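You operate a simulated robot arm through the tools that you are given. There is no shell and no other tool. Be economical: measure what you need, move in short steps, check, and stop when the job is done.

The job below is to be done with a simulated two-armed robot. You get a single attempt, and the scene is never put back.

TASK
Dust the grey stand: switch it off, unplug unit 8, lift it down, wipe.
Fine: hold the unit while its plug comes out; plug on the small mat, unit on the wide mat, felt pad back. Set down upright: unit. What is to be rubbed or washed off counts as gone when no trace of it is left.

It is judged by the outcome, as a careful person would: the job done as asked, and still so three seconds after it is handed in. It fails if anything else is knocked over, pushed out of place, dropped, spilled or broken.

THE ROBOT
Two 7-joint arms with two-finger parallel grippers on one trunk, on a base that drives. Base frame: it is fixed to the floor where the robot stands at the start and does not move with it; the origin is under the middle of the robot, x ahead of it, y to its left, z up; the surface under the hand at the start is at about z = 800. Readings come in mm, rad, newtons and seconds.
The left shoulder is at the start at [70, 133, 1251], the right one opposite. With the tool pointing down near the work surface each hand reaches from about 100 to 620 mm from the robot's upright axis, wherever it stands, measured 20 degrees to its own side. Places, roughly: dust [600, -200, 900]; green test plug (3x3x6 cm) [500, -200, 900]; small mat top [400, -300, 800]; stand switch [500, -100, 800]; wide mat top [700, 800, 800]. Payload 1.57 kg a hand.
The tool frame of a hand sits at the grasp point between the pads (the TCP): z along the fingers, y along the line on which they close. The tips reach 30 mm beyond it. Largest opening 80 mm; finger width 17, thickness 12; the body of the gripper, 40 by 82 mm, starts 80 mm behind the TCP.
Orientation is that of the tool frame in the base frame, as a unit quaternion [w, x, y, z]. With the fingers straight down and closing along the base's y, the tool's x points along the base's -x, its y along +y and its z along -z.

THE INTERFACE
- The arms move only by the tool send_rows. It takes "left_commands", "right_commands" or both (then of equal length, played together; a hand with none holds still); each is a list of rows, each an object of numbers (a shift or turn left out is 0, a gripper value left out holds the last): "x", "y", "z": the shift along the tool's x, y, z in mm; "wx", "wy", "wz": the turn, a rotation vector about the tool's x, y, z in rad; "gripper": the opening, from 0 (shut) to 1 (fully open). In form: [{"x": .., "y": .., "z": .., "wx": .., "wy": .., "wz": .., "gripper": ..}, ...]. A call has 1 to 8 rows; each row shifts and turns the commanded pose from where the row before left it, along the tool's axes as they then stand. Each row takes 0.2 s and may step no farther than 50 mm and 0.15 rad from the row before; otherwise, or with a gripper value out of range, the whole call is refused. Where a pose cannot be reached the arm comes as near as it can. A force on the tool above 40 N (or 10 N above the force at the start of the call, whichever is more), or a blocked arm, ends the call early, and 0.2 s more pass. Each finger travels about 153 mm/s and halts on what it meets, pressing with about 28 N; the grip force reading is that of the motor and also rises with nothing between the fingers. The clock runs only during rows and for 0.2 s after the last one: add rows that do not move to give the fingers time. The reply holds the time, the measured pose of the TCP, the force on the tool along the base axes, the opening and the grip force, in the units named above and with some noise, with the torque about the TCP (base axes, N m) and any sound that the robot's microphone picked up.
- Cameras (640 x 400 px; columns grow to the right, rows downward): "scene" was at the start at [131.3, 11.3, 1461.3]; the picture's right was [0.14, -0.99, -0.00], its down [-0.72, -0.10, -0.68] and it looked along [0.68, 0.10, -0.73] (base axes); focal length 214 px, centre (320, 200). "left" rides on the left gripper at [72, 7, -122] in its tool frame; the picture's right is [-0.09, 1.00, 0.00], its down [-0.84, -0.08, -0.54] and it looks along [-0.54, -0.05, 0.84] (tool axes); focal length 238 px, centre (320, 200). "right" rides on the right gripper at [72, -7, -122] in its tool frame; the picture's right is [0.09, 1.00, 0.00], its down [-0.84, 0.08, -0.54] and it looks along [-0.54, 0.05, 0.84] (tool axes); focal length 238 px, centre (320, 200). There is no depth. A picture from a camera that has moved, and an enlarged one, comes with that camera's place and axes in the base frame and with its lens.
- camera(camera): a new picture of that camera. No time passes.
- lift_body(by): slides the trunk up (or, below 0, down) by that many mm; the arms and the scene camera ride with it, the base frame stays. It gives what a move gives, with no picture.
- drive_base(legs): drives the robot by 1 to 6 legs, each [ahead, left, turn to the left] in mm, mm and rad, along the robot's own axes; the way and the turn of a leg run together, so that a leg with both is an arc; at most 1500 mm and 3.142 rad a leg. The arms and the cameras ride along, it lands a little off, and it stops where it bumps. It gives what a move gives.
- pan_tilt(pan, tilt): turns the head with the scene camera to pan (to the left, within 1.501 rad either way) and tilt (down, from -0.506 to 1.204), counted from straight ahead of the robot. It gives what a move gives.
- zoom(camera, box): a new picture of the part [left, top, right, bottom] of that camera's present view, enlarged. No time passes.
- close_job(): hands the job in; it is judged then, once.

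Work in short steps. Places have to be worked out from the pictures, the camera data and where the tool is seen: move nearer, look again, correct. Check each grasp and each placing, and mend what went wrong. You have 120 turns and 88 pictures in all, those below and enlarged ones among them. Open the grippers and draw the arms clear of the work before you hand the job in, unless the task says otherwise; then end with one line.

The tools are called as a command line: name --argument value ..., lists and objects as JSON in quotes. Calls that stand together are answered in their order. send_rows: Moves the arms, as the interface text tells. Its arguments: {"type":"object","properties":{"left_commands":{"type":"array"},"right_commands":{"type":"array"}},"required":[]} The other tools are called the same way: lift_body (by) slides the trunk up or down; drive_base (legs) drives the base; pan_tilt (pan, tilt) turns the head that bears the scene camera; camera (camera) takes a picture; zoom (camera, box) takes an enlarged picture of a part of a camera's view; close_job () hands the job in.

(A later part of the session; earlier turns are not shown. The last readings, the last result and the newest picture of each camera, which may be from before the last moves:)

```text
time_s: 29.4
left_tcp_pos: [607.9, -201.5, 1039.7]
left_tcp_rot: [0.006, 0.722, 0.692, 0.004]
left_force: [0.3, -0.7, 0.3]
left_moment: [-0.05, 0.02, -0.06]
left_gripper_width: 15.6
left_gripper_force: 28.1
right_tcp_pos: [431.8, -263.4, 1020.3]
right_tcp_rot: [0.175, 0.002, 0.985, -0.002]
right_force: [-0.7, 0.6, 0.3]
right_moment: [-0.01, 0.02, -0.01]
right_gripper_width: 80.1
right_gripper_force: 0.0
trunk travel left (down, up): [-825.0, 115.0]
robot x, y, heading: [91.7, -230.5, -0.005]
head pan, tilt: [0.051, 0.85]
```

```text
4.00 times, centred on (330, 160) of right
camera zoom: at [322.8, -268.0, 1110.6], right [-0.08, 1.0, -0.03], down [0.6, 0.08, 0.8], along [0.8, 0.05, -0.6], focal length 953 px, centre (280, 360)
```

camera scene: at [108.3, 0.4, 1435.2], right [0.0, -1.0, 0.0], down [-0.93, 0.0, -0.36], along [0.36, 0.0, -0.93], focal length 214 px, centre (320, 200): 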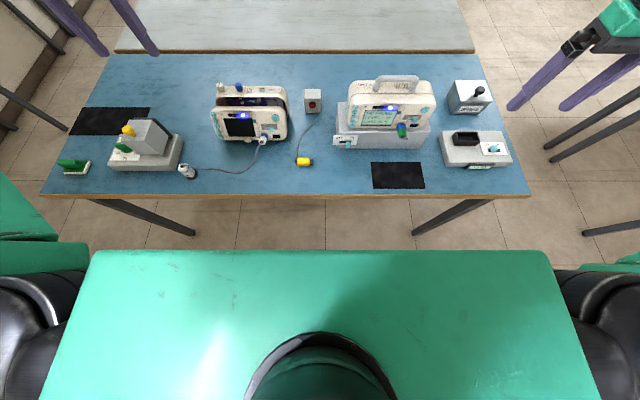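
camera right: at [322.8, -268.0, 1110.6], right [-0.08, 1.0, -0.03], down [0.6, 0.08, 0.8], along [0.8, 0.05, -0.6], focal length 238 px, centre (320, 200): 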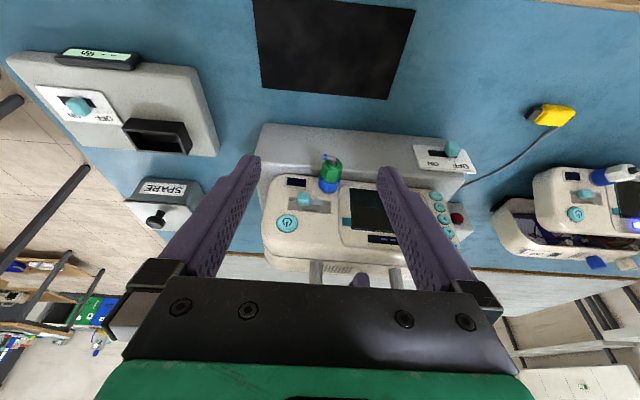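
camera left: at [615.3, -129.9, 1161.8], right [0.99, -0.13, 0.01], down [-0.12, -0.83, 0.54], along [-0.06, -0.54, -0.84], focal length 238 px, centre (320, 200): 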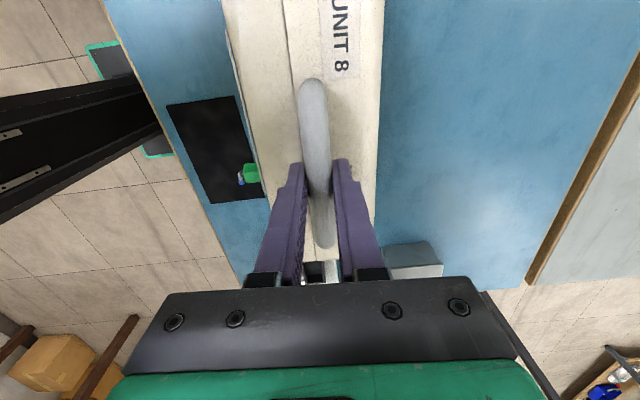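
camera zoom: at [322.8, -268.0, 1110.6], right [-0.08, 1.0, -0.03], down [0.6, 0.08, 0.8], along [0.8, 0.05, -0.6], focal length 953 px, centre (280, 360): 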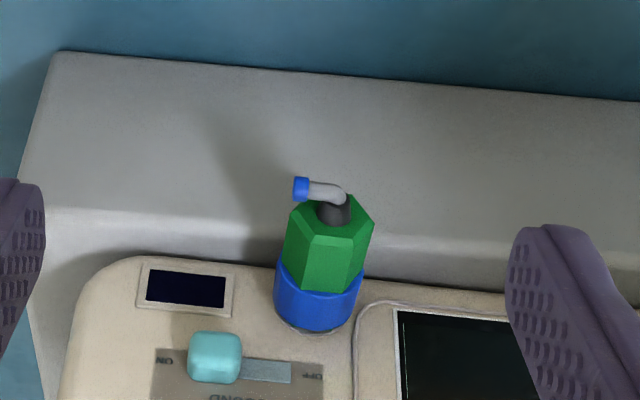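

Combining the views, the face is vertical (x≈560) and the plug is horizontal along −x: green body centre about (530, −241, 912). I approach three quarters of the way and check.

send_rows --right_commands '[{"x": -14.3, "y": 7.3, "z": 32.4, "gripper": 0.7}, {"x": -14.3, "y": 7.3, "z": 32.4}, {"x": -14.3, "y": 7.3, "z": 32.4}, {"z": 0}]'

zoom --camera "right" --box '[200, 80, 440, 230]'

zoom --camera "scene" --box '[270, 180, 390, 260]'

```text
time_s: 30.4
left_tcp_pos: [606.8, -202.1, 1040.7]
left_tcp_rot: [0.007, 0.722, 0.692, 0.004]
left_force: [-0.5, 0.8, -0.2]
left_moment: [0.08, 0.01, -0.1]
left_gripper_width: 15.4
left_gripper_force: 27.9
right_tcp_pos: [505.4, -240.2, 944.0]
right_tcp_rot: [0.175, 0.002, 0.985, -0.001]
right_force: [0.3, 0.2, 0.1]
right_moment: [-0.02, 0.02, 0.0]
right_gripper_width: 56.0
right_gripper_force: 0.1
trunk travel left (down, up): [-825.0, 115.0]
robot x, y, heading: [85.2, -226.1, -0.008]
head pan, tilt: [0.051, 0.85]
```

```text
2.67 times, centred on (320, 155) of right
camera zoom: at [396.7, -246.5, 1033.6], right [-0.08, 1.0, -0.03], down [0.6, 0.08, 0.8], along [0.8, 0.05, -0.6], focal length 636 px, centre (320, 320)
```

zoom: 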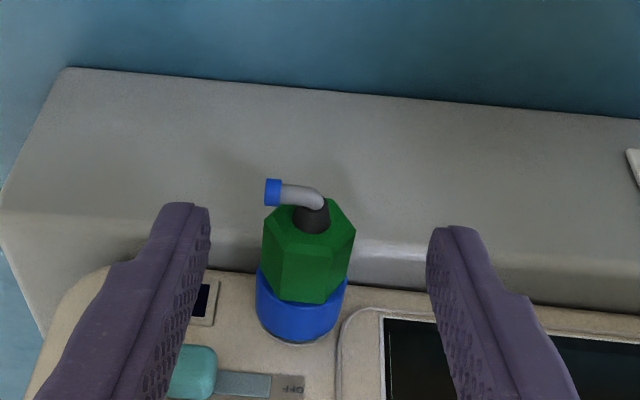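

```text
5.00 times, centred on (330, 220) of scene
camera zoom: at [220.3, -224.4, 1458.9], right [0.05, -1.0, 0.0], down [-0.75, -0.04, -0.66], along [0.66, 0.03, -0.75], focal length 1072 px, centre (270, 100)
```

zoom: 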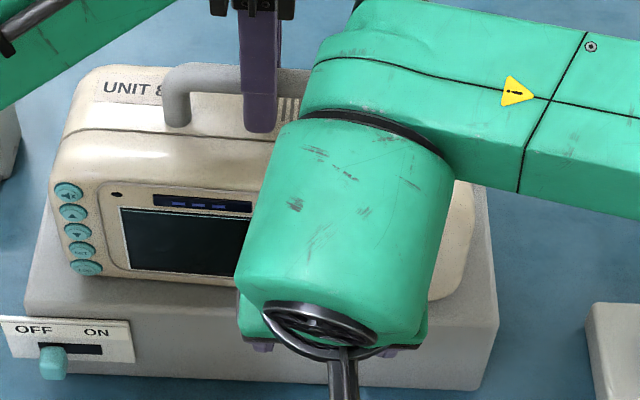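

The plug is centred within 2–3 mm. I finish the approach and close on the green body.

send_rows --right_commands '[{"x": -7.3, "y": -2, "z": 16.5}, {"x": -7.3, "z": 16.5}, {"z": 0}, {"gripper": 0.2}, {"z": 0}, {"z": 0}]'

zoom --camera "right" --box '[200, 80, 440, 230]'

```text
time_s: 31.8
left_tcp_pos: [608.2, -201.7, 1038.8]
left_tcp_rot: [0.006, 0.721, 0.693, 0.004]
left_force: [-1.6, 6.0, 0.7]
left_moment: [-0.14, 0.04, -0.08]
left_gripper_width: 15.7
left_gripper_force: 28.1
right_tcp_pos: [531.2, -244.9, 919.7]
right_tcp_rot: [0.174, 0.003, 0.985, -0.002]
right_force: [0.2, -8.1, 0.4]
right_moment: [-0.07, 0.01, -0.59]
right_gripper_width: 24.1
right_gripper_force: 27.4
trunk travel left (down, up): [-825.0, 115.0]
robot x, y, heading: [84.5, -228.3, -0.007]
head pan, tilt: [0.051, 0.85]
```

```text
2.67 times, centred on (320, 155) of right
camera zoom: at [421.8, -249.1, 1008.9], right [-0.08, 1.0, -0.03], down [0.6, 0.08, 0.8], along [0.8, 0.04, -0.6], focal length 636 px, centre (320, 320)
```

zoom: 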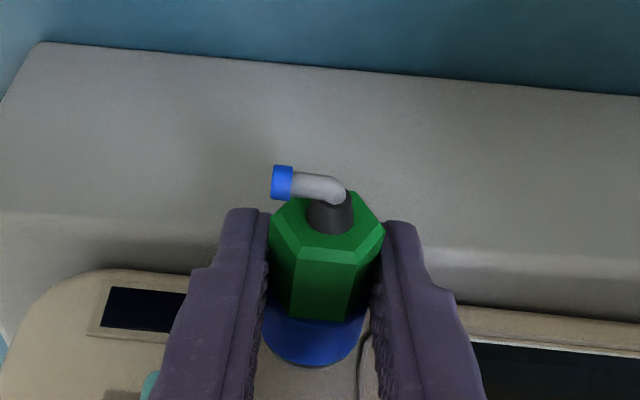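

Plug gripped at 24 mm on its flats. I relieve the small side load and pull straight out along the face normal while the left hand holds.

send_rows --right_commands '[{"y": -2}, {"x": 7.5, "y": 0.4, "z": -2.7}, {"x": 7.5, "y": 0.4, "z": -2.7}, {"x": 7.5, "y": 0.4, "z": -2.7}, {"z": 0}]'

zoom --camera "right" --box '[200, 80, 440, 230]'

```text
time_s: 33.0
left_tcp_pos: [608.2, -201.7, 1039.8]
left_tcp_rot: [0.006, 0.722, 0.692, 0.003]
left_force: [-0.2, -1.4, -0.4]
left_moment: [-0.54, 0.0, 0.01]
left_gripper_width: 15.5
left_gripper_force: 28.1
right_tcp_pos: [507.3, -243.7, 918.2]
right_tcp_rot: [0.174, 0.002, 0.985, -0.001]
right_force: [-0.5, 0.2, -0.2]
right_moment: [-0.01, -0.01, 0.0]
right_gripper_width: 23.9
right_gripper_force: 28.1
trunk travel left (down, up): [-825.0, 115.0]
robot x, y, heading: [88.4, -224.9, -0.002]
head pan, tilt: [0.051, 0.85]
```

```text
2.67 times, centred on (320, 155) of right
camera zoom: at [397.3, -249.7, 1008.3], right [-0.08, 1.0, -0.03], down [0.6, 0.08, 0.8], along [0.8, 0.05, -0.6], focal length 636 px, centre (320, 320)
```

zoom: 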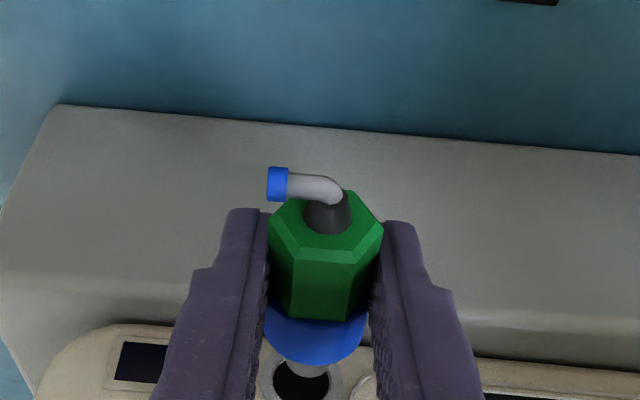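

The plug is out, unit undisturbed. I draw it back further and move it above the small mat (centre ≈ (445, −260)), pitching the tool back slightly.

send_rows --right_commands '[{"x": 18.8, "z": -6.8}, {"x": 18.8, "z": -6.8}, {"x": 26.5, "y": -7, "z": -9.6}, {"y": -8, "wy": 0.12}, {"wy": 0.12}, {"z": 30}, {"z": 0}]'

camera --camera "right"

zoom --camera "scene" --box '[240, 180, 400, 300]'

```text
time_s: 34.6
left_tcp_pos: [606.9, -201.0, 1038.5]
left_tcp_rot: [0.006, 0.722, 0.692, 0.003]
left_force: [-1.2, -0.4, -0.1]
left_moment: [0.01, 0.0, 0.0]
left_gripper_width: 15.5
left_gripper_force: 28.2
right_tcp_pos: [441.7, -260.4, 885.5]
right_tcp_rot: [0.055, 0.002, 0.998, -0.001]
right_force: [-0.9, 0.2, -0.2]
right_moment: [0.0, 0.01, -0.01]
right_gripper_width: 23.5
right_gripper_force: 28.3
trunk travel left (down, up): [-825.0, 115.0]
robot x, y, heading: [87.8, -227.5, -0.003]
head pan, tilt: [0.051, 0.85]
```

```text
45 pictures are left
camera right: at [357.1, -266.4, 1000.3], right [-0.09, 1.0, -0.01], down [0.77, 0.07, 0.63], along [0.63, 0.05, -0.78], focal length 238 px, centre (320, 200)
```

right: 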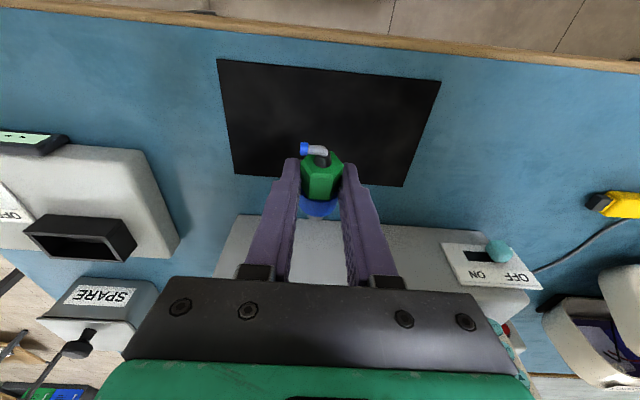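

```text
3.33 times, centred on (320, 240) of scene
camera zoom: at [220.0, -224.5, 1458.9], right [0.05, -1.0, 0.0], down [-0.75, -0.04, -0.66], along [0.66, 0.03, -0.75], focal length 715 px, centre (320, 67)
```

zoom: 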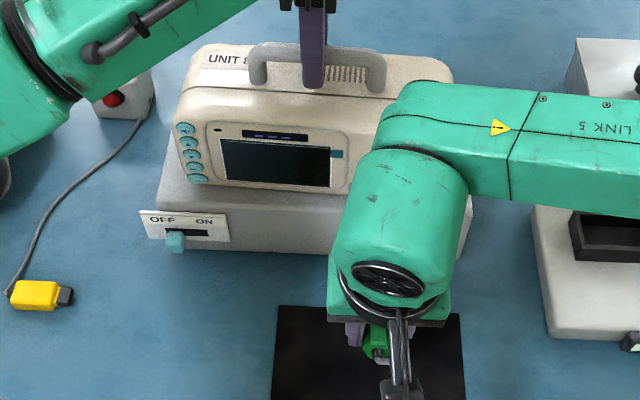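

Plug is over the middle of the mat. I lower it in small steps.

send_rows --right_commands '[{"z": 20}, {"z": 15}, {"z": 6}, {"z": 0}]'

zoom --camera "right" --box '[240, 100, 400, 240]'

```text
time_s: 35.6
left_tcp_pos: [607.3, -202.5, 1039.1]
left_tcp_rot: [0.007, 0.721, 0.693, 0.003]
left_force: [-1.5, -0.1, 0.0]
left_moment: [0.21, 0.02, 0.03]
left_gripper_width: 15.3
left_gripper_force: 28.7
right_tcp_pos: [446.6, -260.8, 847.8]
right_tcp_rot: [0.055, 0.002, 0.998, -0.001]
right_force: [0.1, 1.2, -1.0]
right_moment: [-0.01, 0.01, -0.02]
right_gripper_width: 23.4
right_gripper_force: 27.4
trunk travel left (down, up): [-825.0, 115.0]
robot x, y, heading: [93.9, -229.4, 0.005]
head pan, tilt: [0.051, 0.85]
```

```text
2.86 times, centred on (320, 170) of right
camera zoom: at [361.1, -266.1, 959.8], right [-0.09, 1.0, -0.01], down [0.77, 0.07, 0.63], along [0.63, 0.05, -0.78], focal length 681 px, centre (320, 286)
```

zoom: 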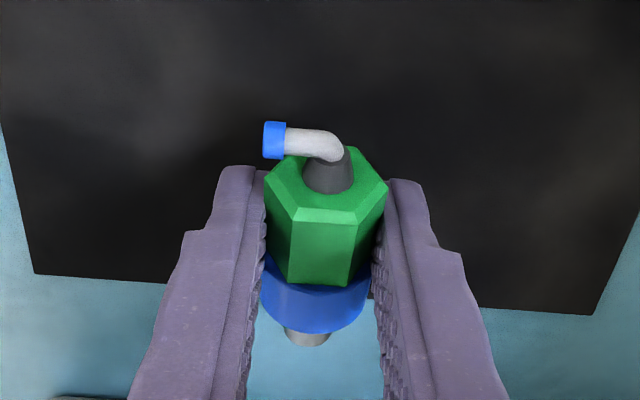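

Shift back 12 mm to keep the spigot on the mat, and lower further until touch.

send_rows --right_commands '[{"x": 12}, {"z": 6}, {"z": 4}, {"z": 3}, {"z": 0}]'

```text
time_s: 36.8
left_tcp_pos: [606.9, -201.9, 1039.5]
left_tcp_rot: [0.006, 0.722, 0.692, 0.003]
left_force: [-1.9, 0.7, -0.9]
left_moment: [0.03, 0.03, 0.02]
left_gripper_width: 15.6
left_gripper_force: 27.9
right_tcp_pos: [436.7, -258.7, 832.6]
right_tcp_rot: [0.055, 0.001, 0.998, -0.001]
right_force: [0.4, -0.2, -0.1]
right_moment: [0.0, -0.02, 0.02]
right_gripper_width: 23.6
right_gripper_force: 27.9
trunk travel left (down, up): [-825.0, 115.0]
robot x, y, heading: [88.5, -228.0, -0.005]
head pan, tilt: [0.051, 0.85]
```

Still no touch and the tips are ~2 mm from the mat; I pitch a little further back so the spigot end touches down.

send_rows --right_commands '[{"wy": 0.1}, {"wy": 0.1}, {"z": 0}]'

zoom --camera "right" --box '[240, 100, 400, 240]'

```text
time_s: 37.6
left_tcp_pos: [606.9, -203.1, 1038.5]
left_tcp_rot: [0.006, 0.721, 0.693, 0.004]
left_force: [0.2, 0.0, -0.1]
left_moment: [-0.22, 0.01, -0.01]
left_gripper_width: 15.8
left_gripper_force: 28.4
right_tcp_pos: [436.8, -259.6, 833.1]
right_tcp_rot: [-0.044, 0.003, 0.999, 0.0]
right_force: [3.7, -3.5, 10.5]
right_moment: [-0.13, -0.42, -0.13]
right_gripper_width: 23.3
right_gripper_force: 28.0
trunk travel left (down, up): [-825.0, 115.0]
robot x, y, heading: [88.2, -230.7, -0.001]
head pan, tilt: [0.051, 0.85]
```

```text
2.86 times, centred on (320, 170) of right
camera zoom: at [375.9, -264.9, 961.2], right [-0.09, 1.0, 0.01], down [0.88, 0.07, 0.47], along [0.46, 0.05, -0.89], focal length 681 px, centre (320, 286)
```

zoom: 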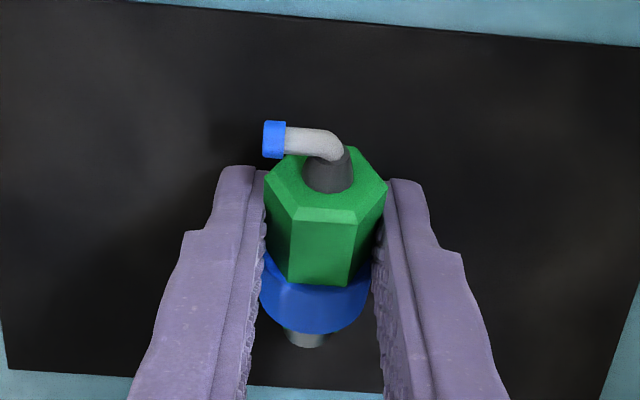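

The spigot end is touching (10 N up). I open slowly so the plug settles between the fingers.

send_rows --right_commands '[{"gripper": 0.3, "z": -1}, {"gripper": 0.33}, {"gripper": 0.37}, {"gripper": 0.42}, {"gripper": 0.5}, {"z": 0}]'

zoom --camera "right" --box '[240, 100, 400, 240]'

```text
time_s: 39.0
left_tcp_pos: [606.5, -202.5, 1039.0]
left_tcp_rot: [0.006, 0.722, 0.692, 0.003]
left_force: [0.0, -0.3, 0.4]
left_moment: [-0.06, 0.0, -0.01]
left_gripper_width: 15.4
left_gripper_force: 27.8
right_tcp_pos: [436.2, -259.3, 833.9]
right_tcp_rot: [-0.045, 0.002, 0.999, -0.001]
right_force: [0.1, -0.4, -0.3]
right_moment: [-0.01, -0.01, -0.01]
right_gripper_width: 39.9
right_gripper_force: 0.0
trunk travel left (down, up): [-825.0, 115.0]
robot x, y, heading: [89.7, -231.8, -0.004]
head pan, tilt: [0.051, 0.85]
```

```text
2.86 times, centred on (320, 170) of right
camera zoom: at [375.9, -264.6, 961.2], right [-0.09, 1.0, 0.01], down [0.88, 0.07, 0.46], along [0.46, 0.05, -0.89], focal length 681 px, centre (320, 286)
```

zoom: 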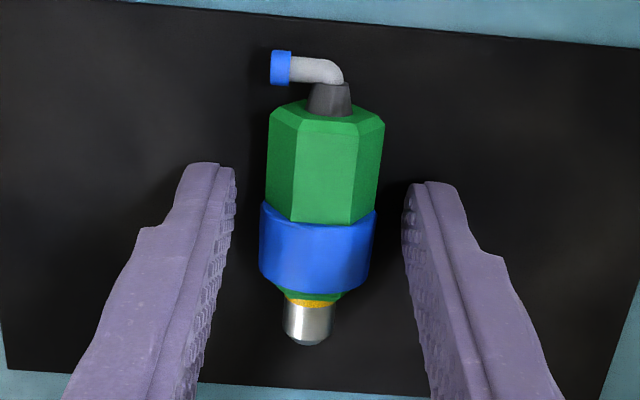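

The plug lies fully on the small mat. I raise the right hand clear and to the side.

send_rows --right_commands '[{"z": -40}, {"z": -48}, {"z": -48}, {"z": -48}, {"z": -48}, {"z": -48, "gripper": 1}, {"y": -48}, {"y": -48}]'

zoom --camera "scene" --box '[250, 150, 410, 300]'

```text
time_s: 40.8
left_tcp_pos: [607.3, -201.9, 1038.6]
left_tcp_rot: [0.006, 0.721, 0.693, 0.003]
left_force: [0.6, 0.0, 1.4]
left_moment: [0.31, -0.08, 0.2]
left_gripper_width: 15.6
left_gripper_force: 28.0
right_tcp_pos: [460.7, -353.6, 1116.5]
right_tcp_rot: [-0.045, 0.002, 0.999, 0.0]
right_force: [0.2, 0.1, -0.7]
right_moment: [-0.01, 0.01, 0.01]
right_gripper_width: 80.0
right_gripper_force: 0.0
trunk travel left (down, up): [-825.0, 115.0]
robot x, y, heading: [93.0, -223.1, -0.002]
head pan, tilt: [0.051, 0.85]
```

```text
2.67 times, centred on (330, 225) of scene
camera zoom: at [219.8, -225.5, 1458.9], right [0.05, -1.0, 0.0], down [-0.75, -0.04, -0.66], along [0.66, 0.03, -0.75], focal length 572 px, centre (293, 133)
```

zoom: 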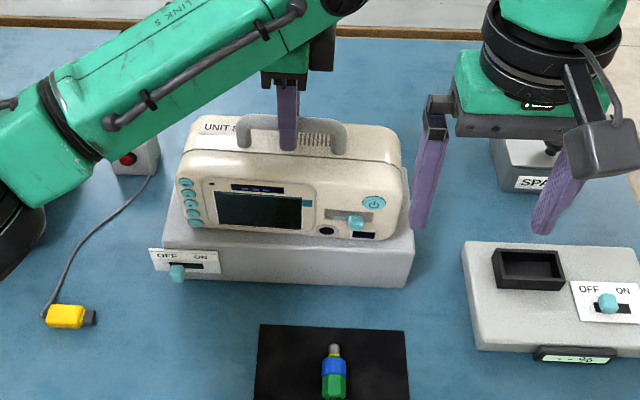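

All good. Now the left hand lifts the unit gently.

send_rows --left_commands '[{"z": -10, "gripper": 0}, {"z": -15}, {"z": -15}, {"z": 0}]'

zoom --camera "scene" --box '[250, 150, 410, 250]'

```text
time_s: 41.8
left_tcp_pos: [608.1, -202.0, 1079.2]
left_tcp_rot: [0.005, 0.721, 0.693, 0.003]
left_force: [-0.6, -0.5, -8.7]
left_moment: [0.07, 0.03, -0.03]
left_gripper_width: 15.8
left_gripper_force: 27.9
right_tcp_pos: [462.1, -352.4, 1114.3]
right_tcp_rot: [-0.046, 0.002, 0.999, -0.001]
right_force: [-0.3, -0.1, -0.1]
right_moment: [-0.06, 0.0, 0.0]
right_gripper_width: 80.2
right_gripper_force: 0.1
trunk travel left (down, up): [-825.0, 115.0]
robot x, y, heading: [89.4, -229.1, -0.001]
head pan, tilt: [0.051, 0.85]
```

```text
4.00 times, centred on (330, 200) of scene
camera zoom: at [222.5, -224.3, 1458.6], right [0.05, -1.0, 0.0], down [-0.75, -0.04, -0.66], along [0.66, 0.03, -0.75], focal length 858 px, centre (280, 200)
```

zoom: 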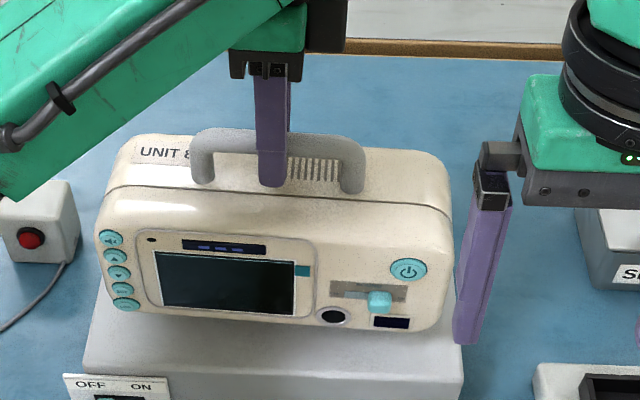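

The unit hangs level (8.7 N). I lift to ~1215 so it clears unit 7.

send_rows --left_commands '[{"z": -30}, {"z": -30}, {"z": -30}, {"z": -30}, {"z": -20}, {"z": 0}]' --right_commands '[{"y": -30}, {"y": -30}, {"z": 0}, {"z": 0}, {"z": 0}, {"z": 0}]'

camera --camera "scene"

```text
time_s: 43.2
left_tcp_pos: [607.0, -200.7, 1219.7]
left_tcp_rot: [0.005, 0.722, 0.692, 0.003]
left_force: [-0.8, -0.2, -8.6]
left_moment: [0.0, -0.01, -0.03]
left_gripper_width: 15.2
left_gripper_force: 28.0
right_tcp_pos: [461.8, -414.6, 1114.9]
right_tcp_rot: [-0.047, 0.002, 0.999, -0.001]
right_force: [0.1, -0.1, -0.1]
right_moment: [-0.01, -0.02, 0.01]
right_gripper_width: 80.1
right_gripper_force: 0.0
trunk travel left (down, up): [-825.0, 115.0]
robot x, y, heading: [93.6, -231.4, -0.0]
head pan, tilt: [0.051, 0.85]
```

```text
38 pictures are left
camera scene: at [222.6, -223.8, 1458.6], right [0.05, -1.0, 0.0], down [-0.75, -0.04, -0.66], along [0.66, 0.03, -0.75], focal length 214 px, centre (320, 200)
```

scene: 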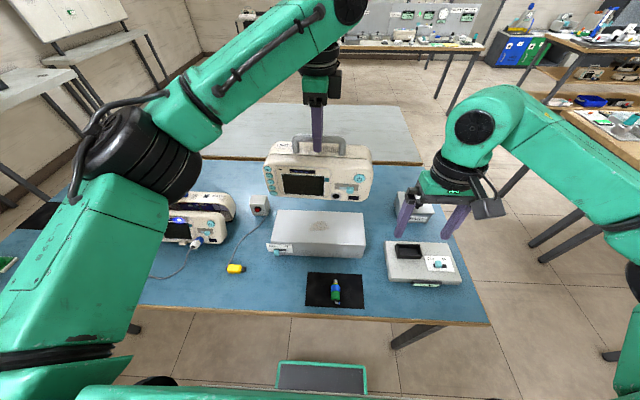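

Dust patch is visible on the stand top. I drive left ~815 mm with the unit held high.

drive_base --legs '[[0, 400, 0], [0, 415, 0]]'

pan_tilt --pan 0.25 --tilt 0.95

camera --camera "scene"

camera --camera "left"

```text
time_s: 47.8
left_tcp_pos: [601.9, 617.3, 1218.5]
left_tcp_rot: [0.004, 0.718, 0.696, 0.004]
left_force: [-0.8, -0.2, -8.5]
left_moment: [0.02, -0.02, -0.02]
left_gripper_width: 15.4
left_gripper_force: 28.4
right_tcp_pos: [461.3, 402.4, 1113.7]
right_tcp_rot: [-0.045, -0.004, 0.999, 0.0]
right_force: [0.4, 0.0, 0.3]
right_moment: [0.01, 0.01, 0.0]
right_gripper_width: 80.0
right_gripper_force: 0.1
trunk travel left (down, up): [-825.0, 115.0]
robot x, y, heading: [87.9, 585.6, 0.008]
head pan, tilt: [0.051, 0.85]
```

```text
time_s: 48.5
left_tcp_pos: [602.7, 618.9, 1219.0]
left_tcp_rot: [0.005, 0.718, 0.696, 0.004]
left_force: [0.2, -0.3, -8.7]
left_moment: [0.05, 0.03, 0.0]
left_gripper_width: 15.5
left_gripper_force: 28.0
right_tcp_pos: [460.2, 403.7, 1115.0]
right_tcp_rot: [-0.045, -0.004, 0.999, 0.0]
right_force: [-1.1, 0.2, 0.4]
right_moment: [0.03, 0.02, -0.04]
right_gripper_width: 79.9
right_gripper_force: 0.0
trunk travel left (down, up): [-825.0, 115.0]
robot x, y, heading: [89.9, 588.1, 0.009]
head pan, tilt: [0.25, 0.949]
```

```text
37 pictures are left
camera scene: at [211.3, 606.5, 1451.2], right [0.25, -0.97, 0.0], down [-0.79, -0.21, -0.58], along [0.56, 0.15, -0.81], focal length 214 px, centre (320, 200)
```

scene: 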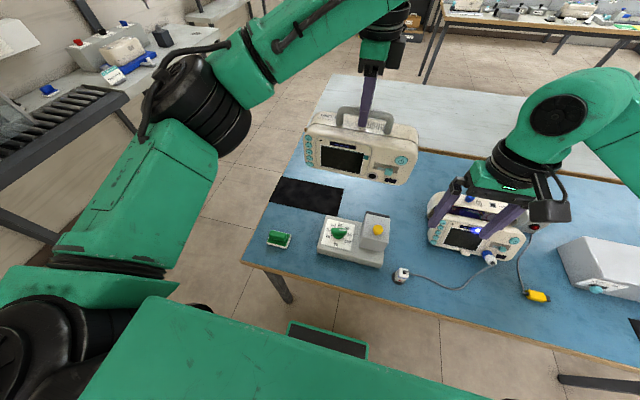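

```text
36 pictures are left
camera left: at [609.7, 691.1, 1341.3], right [0.99, -0.12, 0.01], down [-0.11, -0.83, 0.54], along [-0.06, -0.54, -0.84], focal length 238 px, centre (320, 200)
```

left: 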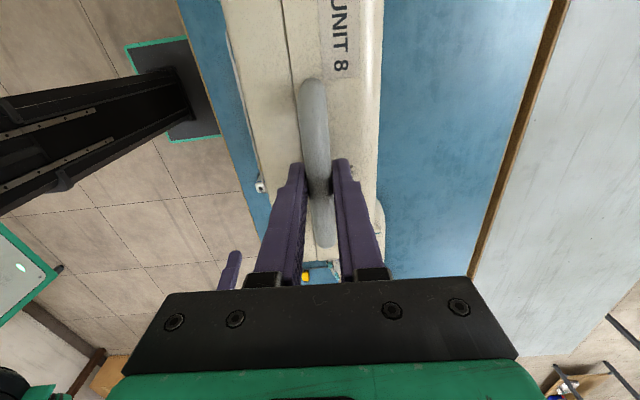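

The unit hangs steady. Mat spans x 604–733, y 649–913; I move the unit above its centre (668, 781) and square it.

send_rows --left_commands '[{"x": 20, "y": 7}, {"x": 33, "y": 12}, {"x": 33, "y": 12}, {"x": 33, "y": 12, "wz": -0.035}, {"x": 28, "y": 11}, {"x": 17, "y": 7}, {"z": 0}, {"z": 0}]'

send_rows --left_commands '[{"z": 35}, {"z": 35}, {"z": 35}, {"z": 35}, {"z": 25}, {"z": 0}]'

camera --camera "scene"

camera --camera "left"

```text
time_s: 50.3
left_tcp_pos: [666.8, 782.4, 1219.3]
left_tcp_rot: [0.007, 0.706, 0.708, 0.003]
left_force: [-0.4, -0.2, -8.4]
left_moment: [-0.01, 0.0, 0.02]
left_gripper_width: 15.5
left_gripper_force: 27.5
right_tcp_pos: [460.3, 404.5, 1114.1]
right_tcp_rot: [-0.045, -0.002, 0.999, -0.001]
right_force: [-0.1, 0.3, 0.7]
right_moment: [0.02, 0.01, 0.01]
right_gripper_width: 80.1
right_gripper_force: 0.1
trunk travel left (down, up): [-825.0, 115.0]
robot x, y, heading: [84.1, 586.3, 0.009]
head pan, tilt: [0.25, 0.949]
```

```text
time_s: 51.7
left_tcp_pos: [668.0, 783.1, 1053.9]
left_tcp_rot: [0.007, 0.706, 0.708, 0.003]
left_force: [-0.3, 0.3, -8.4]
left_moment: [0.04, 0.0, 0.01]
left_gripper_width: 15.6
left_gripper_force: 28.4
right_tcp_pos: [460.2, 404.5, 1114.0]
right_tcp_rot: [-0.045, -0.003, 0.999, -0.001]
right_force: [-0.1, -0.3, -0.4]
right_moment: [-0.02, -0.03, 0.0]
right_gripper_width: 79.9
right_gripper_force: 0.1
trunk travel left (down, up): [-825.0, 115.0]
robot x, y, heading: [84.8, 586.3, 0.01]
head pan, tilt: [0.25, 0.949]
```

```text
35 pictures are left
camera scene: at [211.0, 606.5, 1451.2], right [0.26, -0.97, 0.0], down [-0.79, -0.21, -0.58], along [0.56, 0.15, -0.81], focal length 214 px, centre (320, 200)
```

scene: 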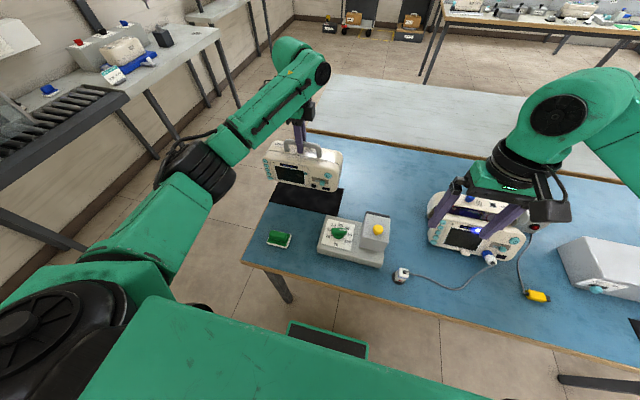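

```text
34 pictures are left
camera left: at [673.3, 855.1, 1176.0], right [1.0, -0.09, 0.01], down [-0.08, -0.83, 0.54], along [-0.04, -0.54, -0.84], focal length 238 px, centre (320, 200)
```

left: 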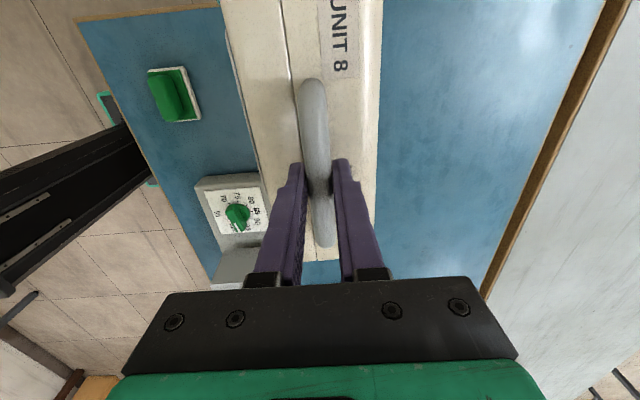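

Lowering to about 20 mm above the mat, then checking the alignment.

send_rows --left_commands '[{"z": 25}, {"z": 25}, {"z": 14}, {"z": 0}]'

zoom --camera "scene" --box '[240, 130, 400, 260]'

```text
time_s: 52.7
left_tcp_pos: [670.5, 781.7, 989.3]
left_tcp_rot: [0.006, 0.706, 0.708, 0.003]
left_force: [1.3, 0.1, -8.4]
left_moment: [0.01, -0.01, 0.0]
left_gripper_width: 15.7
left_gripper_force: 27.9
right_tcp_pos: [462.4, 404.3, 1114.0]
right_tcp_rot: [-0.045, -0.002, 0.999, 0.0]
right_force: [0.7, 1.2, 0.3]
right_moment: [-0.02, -0.02, 0.02]
right_gripper_width: 80.0
right_gripper_force: 0.2
trunk travel left (down, up): [-825.0, 115.0]
robot x, y, heading: [89.1, 588.5, 0.003]
head pan, tilt: [0.25, 0.949]
```

```text
3.08 times, centred on (320, 195) of scene
camera zoom: at [211.5, 606.8, 1451.2], right [0.26, -0.97, 0.0], down [-0.79, -0.21, -0.58], along [0.56, 0.15, -0.81], focal length 660 px, centre (320, 215)
```

zoom: 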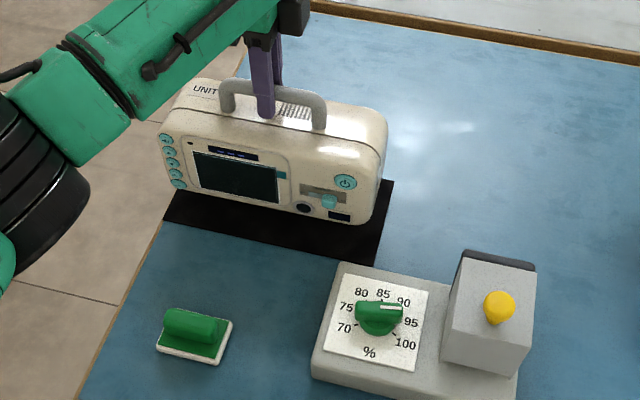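

Alignment is good; I nudge 4 mm to the right and lower toward contact.

send_rows --left_commands '[{"x": -4, "z": 4}, {"z": 4}, {"z": 4}, {"z": 0}]'

send_rows --left_commands '[{"z": 3}, {"z": 2}, {"z": 0}]'

```text
time_s: 53.7
left_tcp_pos: [669.6, 775.9, 978.4]
left_tcp_rot: [0.005, 0.706, 0.708, 0.003]
left_force: [-0.9, 0.2, -9.5]
left_moment: [0.05, -0.01, 0.03]
left_gripper_width: 15.7
left_gripper_force: 27.9
right_tcp_pos: [461.7, 405.7, 1114.4]
right_tcp_rot: [-0.045, -0.004, 0.999, -0.001]
right_force: [0.3, -0.5, -0.4]
right_moment: [-0.02, -0.01, 0.01]
right_gripper_width: 80.3
right_gripper_force: 0.1
trunk travel left (down, up): [-825.0, 115.0]
robot x, y, heading: [89.3, 583.1, 0.01]
head pan, tilt: [0.25, 0.949]
```

```text
time_s: 54.5
left_tcp_pos: [671.1, 777.4, 972.9]
left_tcp_rot: [0.006, 0.706, 0.708, 0.003]
left_force: [-0.3, -0.3, -9.2]
left_moment: [0.01, 0.0, 0.02]
left_gripper_width: 15.5
left_gripper_force: 28.1
right_tcp_pos: [461.5, 404.5, 1115.4]
right_tcp_rot: [-0.046, -0.003, 0.999, -0.001]
right_force: [1.1, -0.3, 0.1]
right_moment: [0.04, 0.01, -0.01]
right_gripper_width: 80.2
right_gripper_force: 0.0
trunk travel left (down, up): [-825.0, 115.0]
robot x, y, heading: [85.8, 589.3, 0.007]
head pan, tilt: [0.25, 0.949]
```

Still carrying the full weight; continue lowering slowly.

send_rows --left_commands '[{"z": 2}, {"z": 2}, {"z": 0}]'

send_rows --left_commands '[{"z": 2}, {"z": 2}, {"z": 0}]'

zoom --camera "scene" --box '[240, 130, 400, 260]'

```text
time_s: 55.3
left_tcp_pos: [669.6, 777.0, 968.9]
left_tcp_rot: [0.006, 0.705, 0.709, 0.002]
left_force: [-0.9, 0.5, -8.8]
left_moment: [0.02, 0.0, -0.01]
left_gripper_width: 15.7
left_gripper_force: 27.9
right_tcp_pos: [462.1, 404.0, 1113.4]
right_tcp_rot: [-0.045, -0.003, 0.999, -0.002]
right_force: [0.0, 0.0, 0.7]
right_moment: [0.0, 0.0, 0.0]
right_gripper_width: 80.0
right_gripper_force: 0.0
trunk travel left (down, up): [-825.0, 115.0]
robot x, y, heading: [86.6, 584.5, 0.01]
head pan, tilt: [0.25, 0.949]
```

```text
time_s: 56.1
left_tcp_pos: [669.8, 776.7, 965.1]
left_tcp_rot: [0.006, 0.706, 0.708, 0.002]
left_force: [0.3, 0.2, -9.4]
left_moment: [0.03, -0.02, 0.0]
left_gripper_width: 15.5
left_gripper_force: 27.8
right_tcp_pos: [461.0, 404.6, 1114.2]
right_tcp_rot: [-0.046, -0.003, 0.999, -0.001]
right_force: [-0.6, -0.2, 0.2]
right_moment: [0.0, -0.02, -0.03]
right_gripper_width: 80.0
right_gripper_force: 0.1
trunk travel left (down, up): [-825.0, 115.0]
robot x, y, heading: [88.9, 583.9, 0.009]
head pan, tilt: [0.25, 0.949]
```

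```text
3.08 times, centred on (320, 195) of scene
camera zoom: at [211.5, 606.8, 1451.2], right [0.26, -0.97, 0.0], down [-0.79, -0.21, -0.58], along [0.56, 0.15, -0.81], focal length 660 px, centre (320, 215)
```

zoom: 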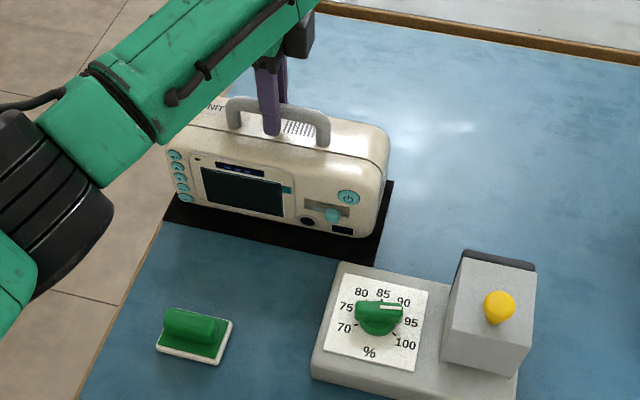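

Close now; continue in small steps until the weight transfers.

send_rows --left_commands '[{"z": 2}, {"z": 2}, {"z": 0}]'

send_rows --left_commands '[{"z": 2}, {"z": 2}, {"z": 0}]'

```text
time_s: 56.9
left_tcp_pos: [670.0, 777.8, 960.4]
left_tcp_rot: [0.006, 0.706, 0.708, 0.002]
left_force: [0.8, 0.1, -9.1]
left_moment: [-0.03, -0.01, 0.01]
left_gripper_width: 15.5
left_gripper_force: 28.1
right_tcp_pos: [461.0, 404.3, 1114.2]
right_tcp_rot: [-0.045, -0.003, 0.999, -0.001]
right_force: [1.0, 0.1, -0.1]
right_moment: [0.0, 0.0, 0.03]
right_gripper_width: 80.0
right_gripper_force: 0.0
trunk travel left (down, up): [-825.0, 115.0]
robot x, y, heading: [86.1, 586.8, 0.01]
head pan, tilt: [0.25, 0.949]
```

```text
time_s: 57.7
left_tcp_pos: [670.7, 777.1, 957.2]
left_tcp_rot: [0.006, 0.705, 0.709, 0.002]
left_force: [-0.5, -0.3, -9.4]
left_moment: [0.02, 0.03, 0.03]
left_gripper_width: 15.4
left_gripper_force: 28.0
right_tcp_pos: [461.8, 403.8, 1114.8]
right_tcp_rot: [-0.046, -0.003, 0.999, -0.001]
right_force: [-0.4, 0.6, -0.6]
right_moment: [-0.01, -0.04, 0.02]
right_gripper_width: 80.1
right_gripper_force: 0.1
trunk travel left (down, up): [-825.0, 115.0]
robot x, y, heading: [87.1, 584.5, 0.004]
head pan, tilt: [0.25, 0.949]
```

Stand top was evidently ~885, so contact should be near TCP 952; continuing.

send_rows --left_commands '[{"z": 2}, {"z": 1.5}, {"z": 0}]'

send_rows --left_commands '[{"z": 1.5}, {"z": 1.5}, {"z": 0}]'

zoom --camera "scene" --box '[260, 160, 350, 220]'

```text
time_s: 58.5
left_tcp_pos: [669.6, 776.6, 953.3]
left_tcp_rot: [0.005, 0.705, 0.709, 0.003]
left_force: [-0.3, -0.2, -8.9]
left_moment: [-0.01, 0.0, 0.03]
left_gripper_width: 15.8
left_gripper_force: 28.2
right_tcp_pos: [460.0, 403.4, 1114.8]
right_tcp_rot: [-0.045, -0.003, 0.999, -0.001]
right_force: [0.5, -0.3, 0.8]
right_moment: [0.01, -0.02, 0.02]
right_gripper_width: 79.9
right_gripper_force: 0.2
trunk travel left (down, up): [-825.0, 115.0]
robot x, y, heading: [88.8, 585.5, 0.016]
head pan, tilt: [0.25, 0.949]
```

```text
time_s: 59.3
left_tcp_pos: [670.9, 776.7, 951.5]
left_tcp_rot: [0.007, 0.705, 0.709, 0.005]
left_force: [2.6, 1.7, 0.1]
left_moment: [0.21, 0.0, -0.02]
left_gripper_width: 15.8
left_gripper_force: 27.9
right_tcp_pos: [460.3, 404.7, 1114.2]
right_tcp_rot: [-0.046, -0.004, 0.999, 0.0]
right_force: [1.1, 0.1, 0.1]
right_moment: [-0.01, 0.02, -0.03]
right_gripper_width: 79.9
right_gripper_force: 0.0
trunk travel left (down, up): [-825.0, 115.0]
robot x, y, heading: [85.6, 585.5, 0.008]
head pan, tilt: [0.25, 0.949]
```

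```text
6.67 times, centred on (305, 190) of scene
camera zoom: at [210.2, 606.7, 1451.4], right [0.26, -0.97, 0.0], down [-0.79, -0.21, -0.58], along [0.56, 0.15, -0.81], focal length 1430 px, centre (420, 267)
```

zoom: 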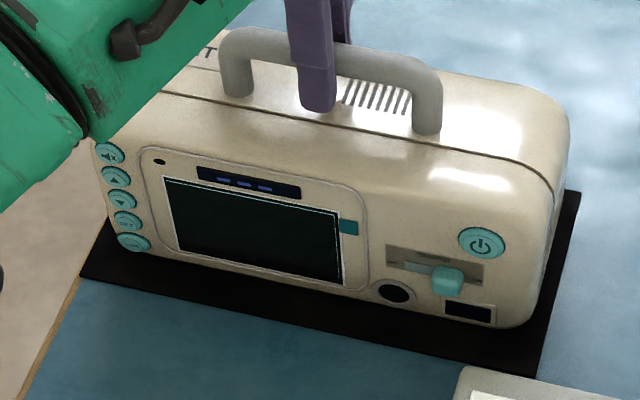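

Weight has transferred. The unit is slightly toward the mat's left edge; I lift 4 mm, shift 5 mm right, and set down again.

send_rows --left_commands '[{"z": -5}, {"x": -5}, {"z": 2}, {"z": 2}, {"z": 1}, {"z": 0}]'

zoom --camera "scene" --box '[260, 160, 350, 220]'

```text
time_s: 60.7
left_tcp_pos: [669.7, 771.5, 952.6]
left_tcp_rot: [0.008, 0.705, 0.709, 0.005]
left_force: [4.9, 2.8, 4.5]
left_moment: [0.16, -0.08, -0.07]
left_gripper_width: 15.6
left_gripper_force: 28.1
right_tcp_pos: [459.1, 404.1, 1114.5]
right_tcp_rot: [-0.045, -0.003, 0.999, -0.002]
right_force: [-0.3, 0.1, 0.0]
right_moment: [-0.01, -0.07, -0.01]
right_gripper_width: 79.9
right_gripper_force: 0.0
trunk travel left (down, up): [-825.0, 115.0]
robot x, y, heading: [88.4, 585.4, 0.01]
head pan, tilt: [0.25, 0.949]
```

```text
6.67 times, centred on (305, 190) of scene
camera zoom: at [210.0, 606.6, 1451.5], right [0.26, -0.97, 0.0], down [-0.79, -0.21, -0.58], along [0.56, 0.15, -0.81], focal length 1430 px, centre (420, 267)
```

zoom: 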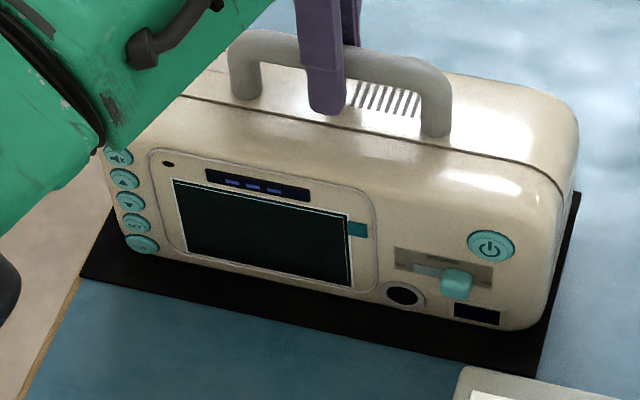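

Centred and resting on the mat. Release slowly and rise.

send_rows --left_commands '[{"gripper": 0.25}, {"gripper": 0.45}, {"gripper": 0.6}, {"z": 0}, {"z": -30}, {"z": -40}, {"z": -45}, {"z": -45}]'

camera --camera "left"

```text
time_s: 62.5
left_tcp_pos: [667.2, 772.2, 1114.8]
left_tcp_rot: [0.007, 0.705, 0.709, 0.003]
left_force: [0.0, 0.0, 0.8]
left_moment: [-0.02, 0.0, 0.01]
left_gripper_width: 47.9
left_gripper_force: 0.2
right_tcp_pos: [458.7, 404.7, 1115.4]
right_tcp_rot: [-0.044, -0.003, 0.999, 0.0]
right_force: [-0.4, -0.1, -0.1]
right_moment: [-0.02, -0.02, -0.02]
right_gripper_width: 80.0
right_gripper_force: 0.2
trunk travel left (down, up): [-825.0, 115.0]
robot x, y, heading: [88.6, 588.9, 0.008]
head pan, tilt: [0.25, 0.949]
```

```text
29 pictures are left
camera left: at [672.5, 844.4, 1236.5], right [1.0, -0.09, 0.01], down [-0.08, -0.83, 0.54], along [-0.04, -0.54, -0.84], focal length 238 px, centre (320, 200)
```

left: 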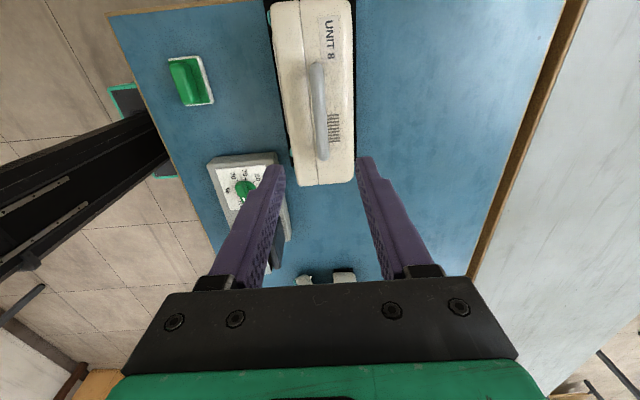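

The unit stands upright on the wide mat. Next: left hand over the felt pad at about (467, 818).

send_rows --left_commands '[{"x": 9, "y": -40}, {"x": 9, "y": -40}, {"x": 9, "y": -40}, {"x": 9, "y": -40}, {"x": 9, "y": -40}, {"z": 45}, {"z": 45}, {"z": 45, "gripper": 0.7}]'

zoom --camera "left" --box '[200, 60, 440, 260]'

zoom --camera "scene" --box '[230, 190, 350, 270]'

```text
time_s: 64.3
left_tcp_pos: [467.3, 815.5, 972.7]
left_tcp_rot: [0.008, 0.706, 0.709, 0.004]
left_force: [0.1, 0.2, -0.4]
left_moment: [0.0, -0.03, 0.01]
left_gripper_width: 56.1
left_gripper_force: 0.1
right_tcp_pos: [458.8, 403.7, 1115.1]
right_tcp_rot: [-0.045, -0.003, 0.999, -0.001]
right_force: [-0.3, -0.2, 0.5]
right_moment: [-0.01, -0.01, 0.0]
right_gripper_width: 79.9
right_gripper_force: 0.0
trunk travel left (down, up): [-825.0, 115.0]
robot x, y, heading: [85.4, 586.4, 0.002]
head pan, tilt: [0.25, 0.949]
```

```text
2.00 times, centred on (320, 160) of left
camera zoom: at [472.1, 887.5, 1095.7], right [1.0, -0.09, 0.02], down [-0.08, -0.83, 0.54], along [-0.03, -0.54, -0.84], focal length 477 px, centre (320, 280)
```

zoom: 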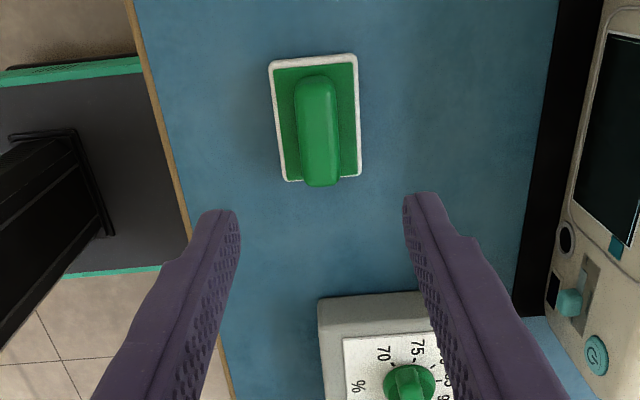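

```text
5.00 times, centred on (290, 230) of scene
camera zoom: at [208.9, 606.7, 1451.5], right [0.26, -0.97, 0.0], down [-0.79, -0.21, -0.58], along [0.56, 0.15, -0.81], focal length 1072 px, centre (470, 50)
```

zoom: 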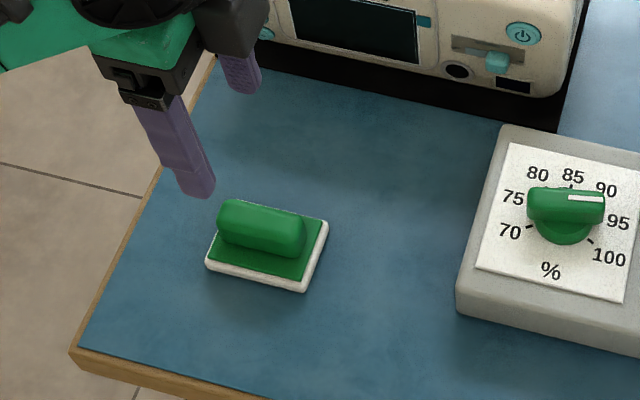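

Pad centre (470, 813), unrotated, 50×68 mm; grip ~22 mm wide, top ≈835. I descend over the grip.

send_rows --left_commands '[{"x": -2.5, "y": 2.5, "z": 38}, {"z": 38}, {"z": 36}, {"z": 0}]'

zoom --camera "left" --box '[240, 100, 400, 230]'

zoom --camera "scene" --box '[230, 200, 320, 260]'

```text
time_s: 65.3
left_tcp_pos: [471.4, 813.1, 860.1]
left_tcp_rot: [0.006, 0.706, 0.708, 0.003]
left_force: [-0.1, -0.8, -0.9]
left_moment: [0.03, 0.0, 0.0]
left_gripper_width: 56.1
left_gripper_force: 0.1
right_tcp_pos: [459.5, 402.8, 1115.1]
right_tcp_rot: [-0.046, -0.003, 0.999, -0.001]
right_force: [-0.6, 0.4, -0.1]
right_moment: [0.02, -0.01, 0.07]
right_gripper_width: 79.9
right_gripper_force: 0.1
trunk travel left (down, up): [-825.0, 115.0]
robot x, y, heading: [83.8, 586.7, 0.01]
head pan, tilt: [0.25, 0.949]
```

```text
3.08 times, centred on (320, 165) of left
camera zoom: at [476.7, 885.0, 983.0], right [1.0, -0.09, 0.01], down [-0.08, -0.83, 0.54], along [-0.04, -0.54, -0.84], focal length 733 px, centre (320, 308)
```

zoom: 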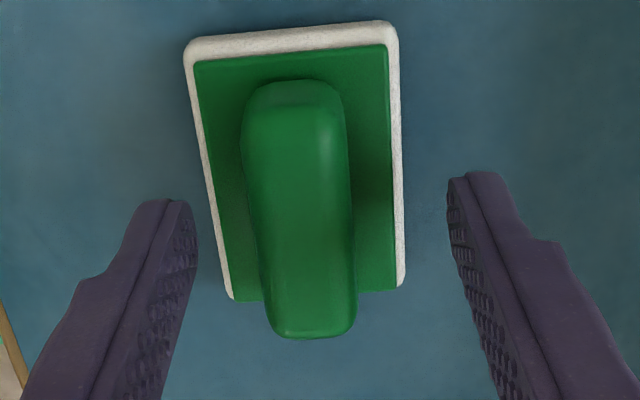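

```text
6.67 times, centred on (275, 230) of scene
camera zoom: at [209.4, 606.0, 1451.4], right [0.26, -0.97, 0.0], down [-0.79, -0.21, -0.58], along [0.56, 0.15, -0.81], focal length 1430 px, centre (620, 0)
```

zoom: 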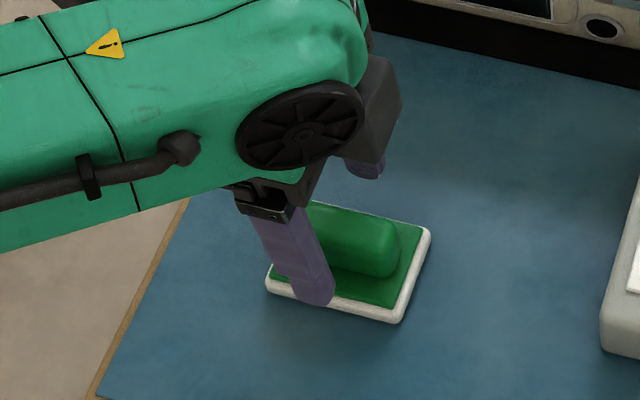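

The grip centre is ~4 mm nearer to me in x than the tool; correct, go down 13 mm, and close.

send_rows --left_commands '[{"y": -3.5, "z": 6}, {"z": 6}, {"z": 0}, {"gripper": 0.4}, {"gripper": 0.1}, {"z": 0}, {"z": 0}]'

zoom --camera "left" --box '[240, 100, 400, 230]'

```text
time_s: 66.9
left_tcp_pos: [468.4, 813.9, 849.3]
left_tcp_rot: [0.006, 0.706, 0.708, 0.004]
left_force: [-0.3, -0.1, 1.0]
left_moment: [-0.01, 0.03, -0.01]
left_gripper_width: 20.9
left_gripper_force: 28.0
right_tcp_pos: [459.4, 403.4, 1115.1]
right_tcp_rot: [-0.045, -0.003, 0.999, -0.001]
right_force: [-0.4, 0.2, -0.7]
right_moment: [-0.01, -0.01, -0.01]
right_gripper_width: 80.0
right_gripper_force: 0.1
trunk travel left (down, up): [-825.0, 115.0]
robot x, y, heading: [86.7, 586.5, 0.008]
head pan, tilt: [0.25, 0.949]
```

```text
3.08 times, centred on (320, 165) of left
camera zoom: at [473.3, 885.2, 971.2], right [1.0, -0.09, 0.01], down [-0.08, -0.83, 0.54], along [-0.04, -0.54, -0.84], focal length 733 px, centre (320, 308)
```

zoom: 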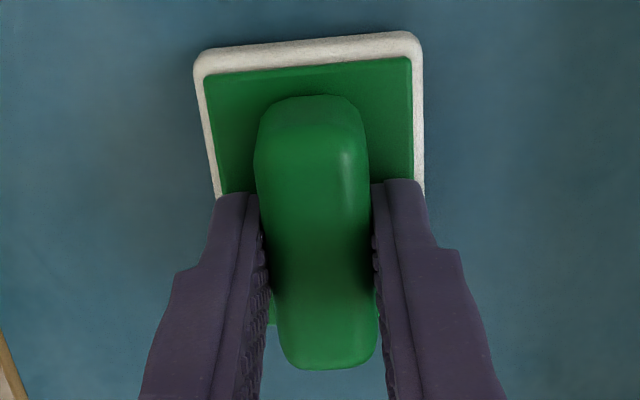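

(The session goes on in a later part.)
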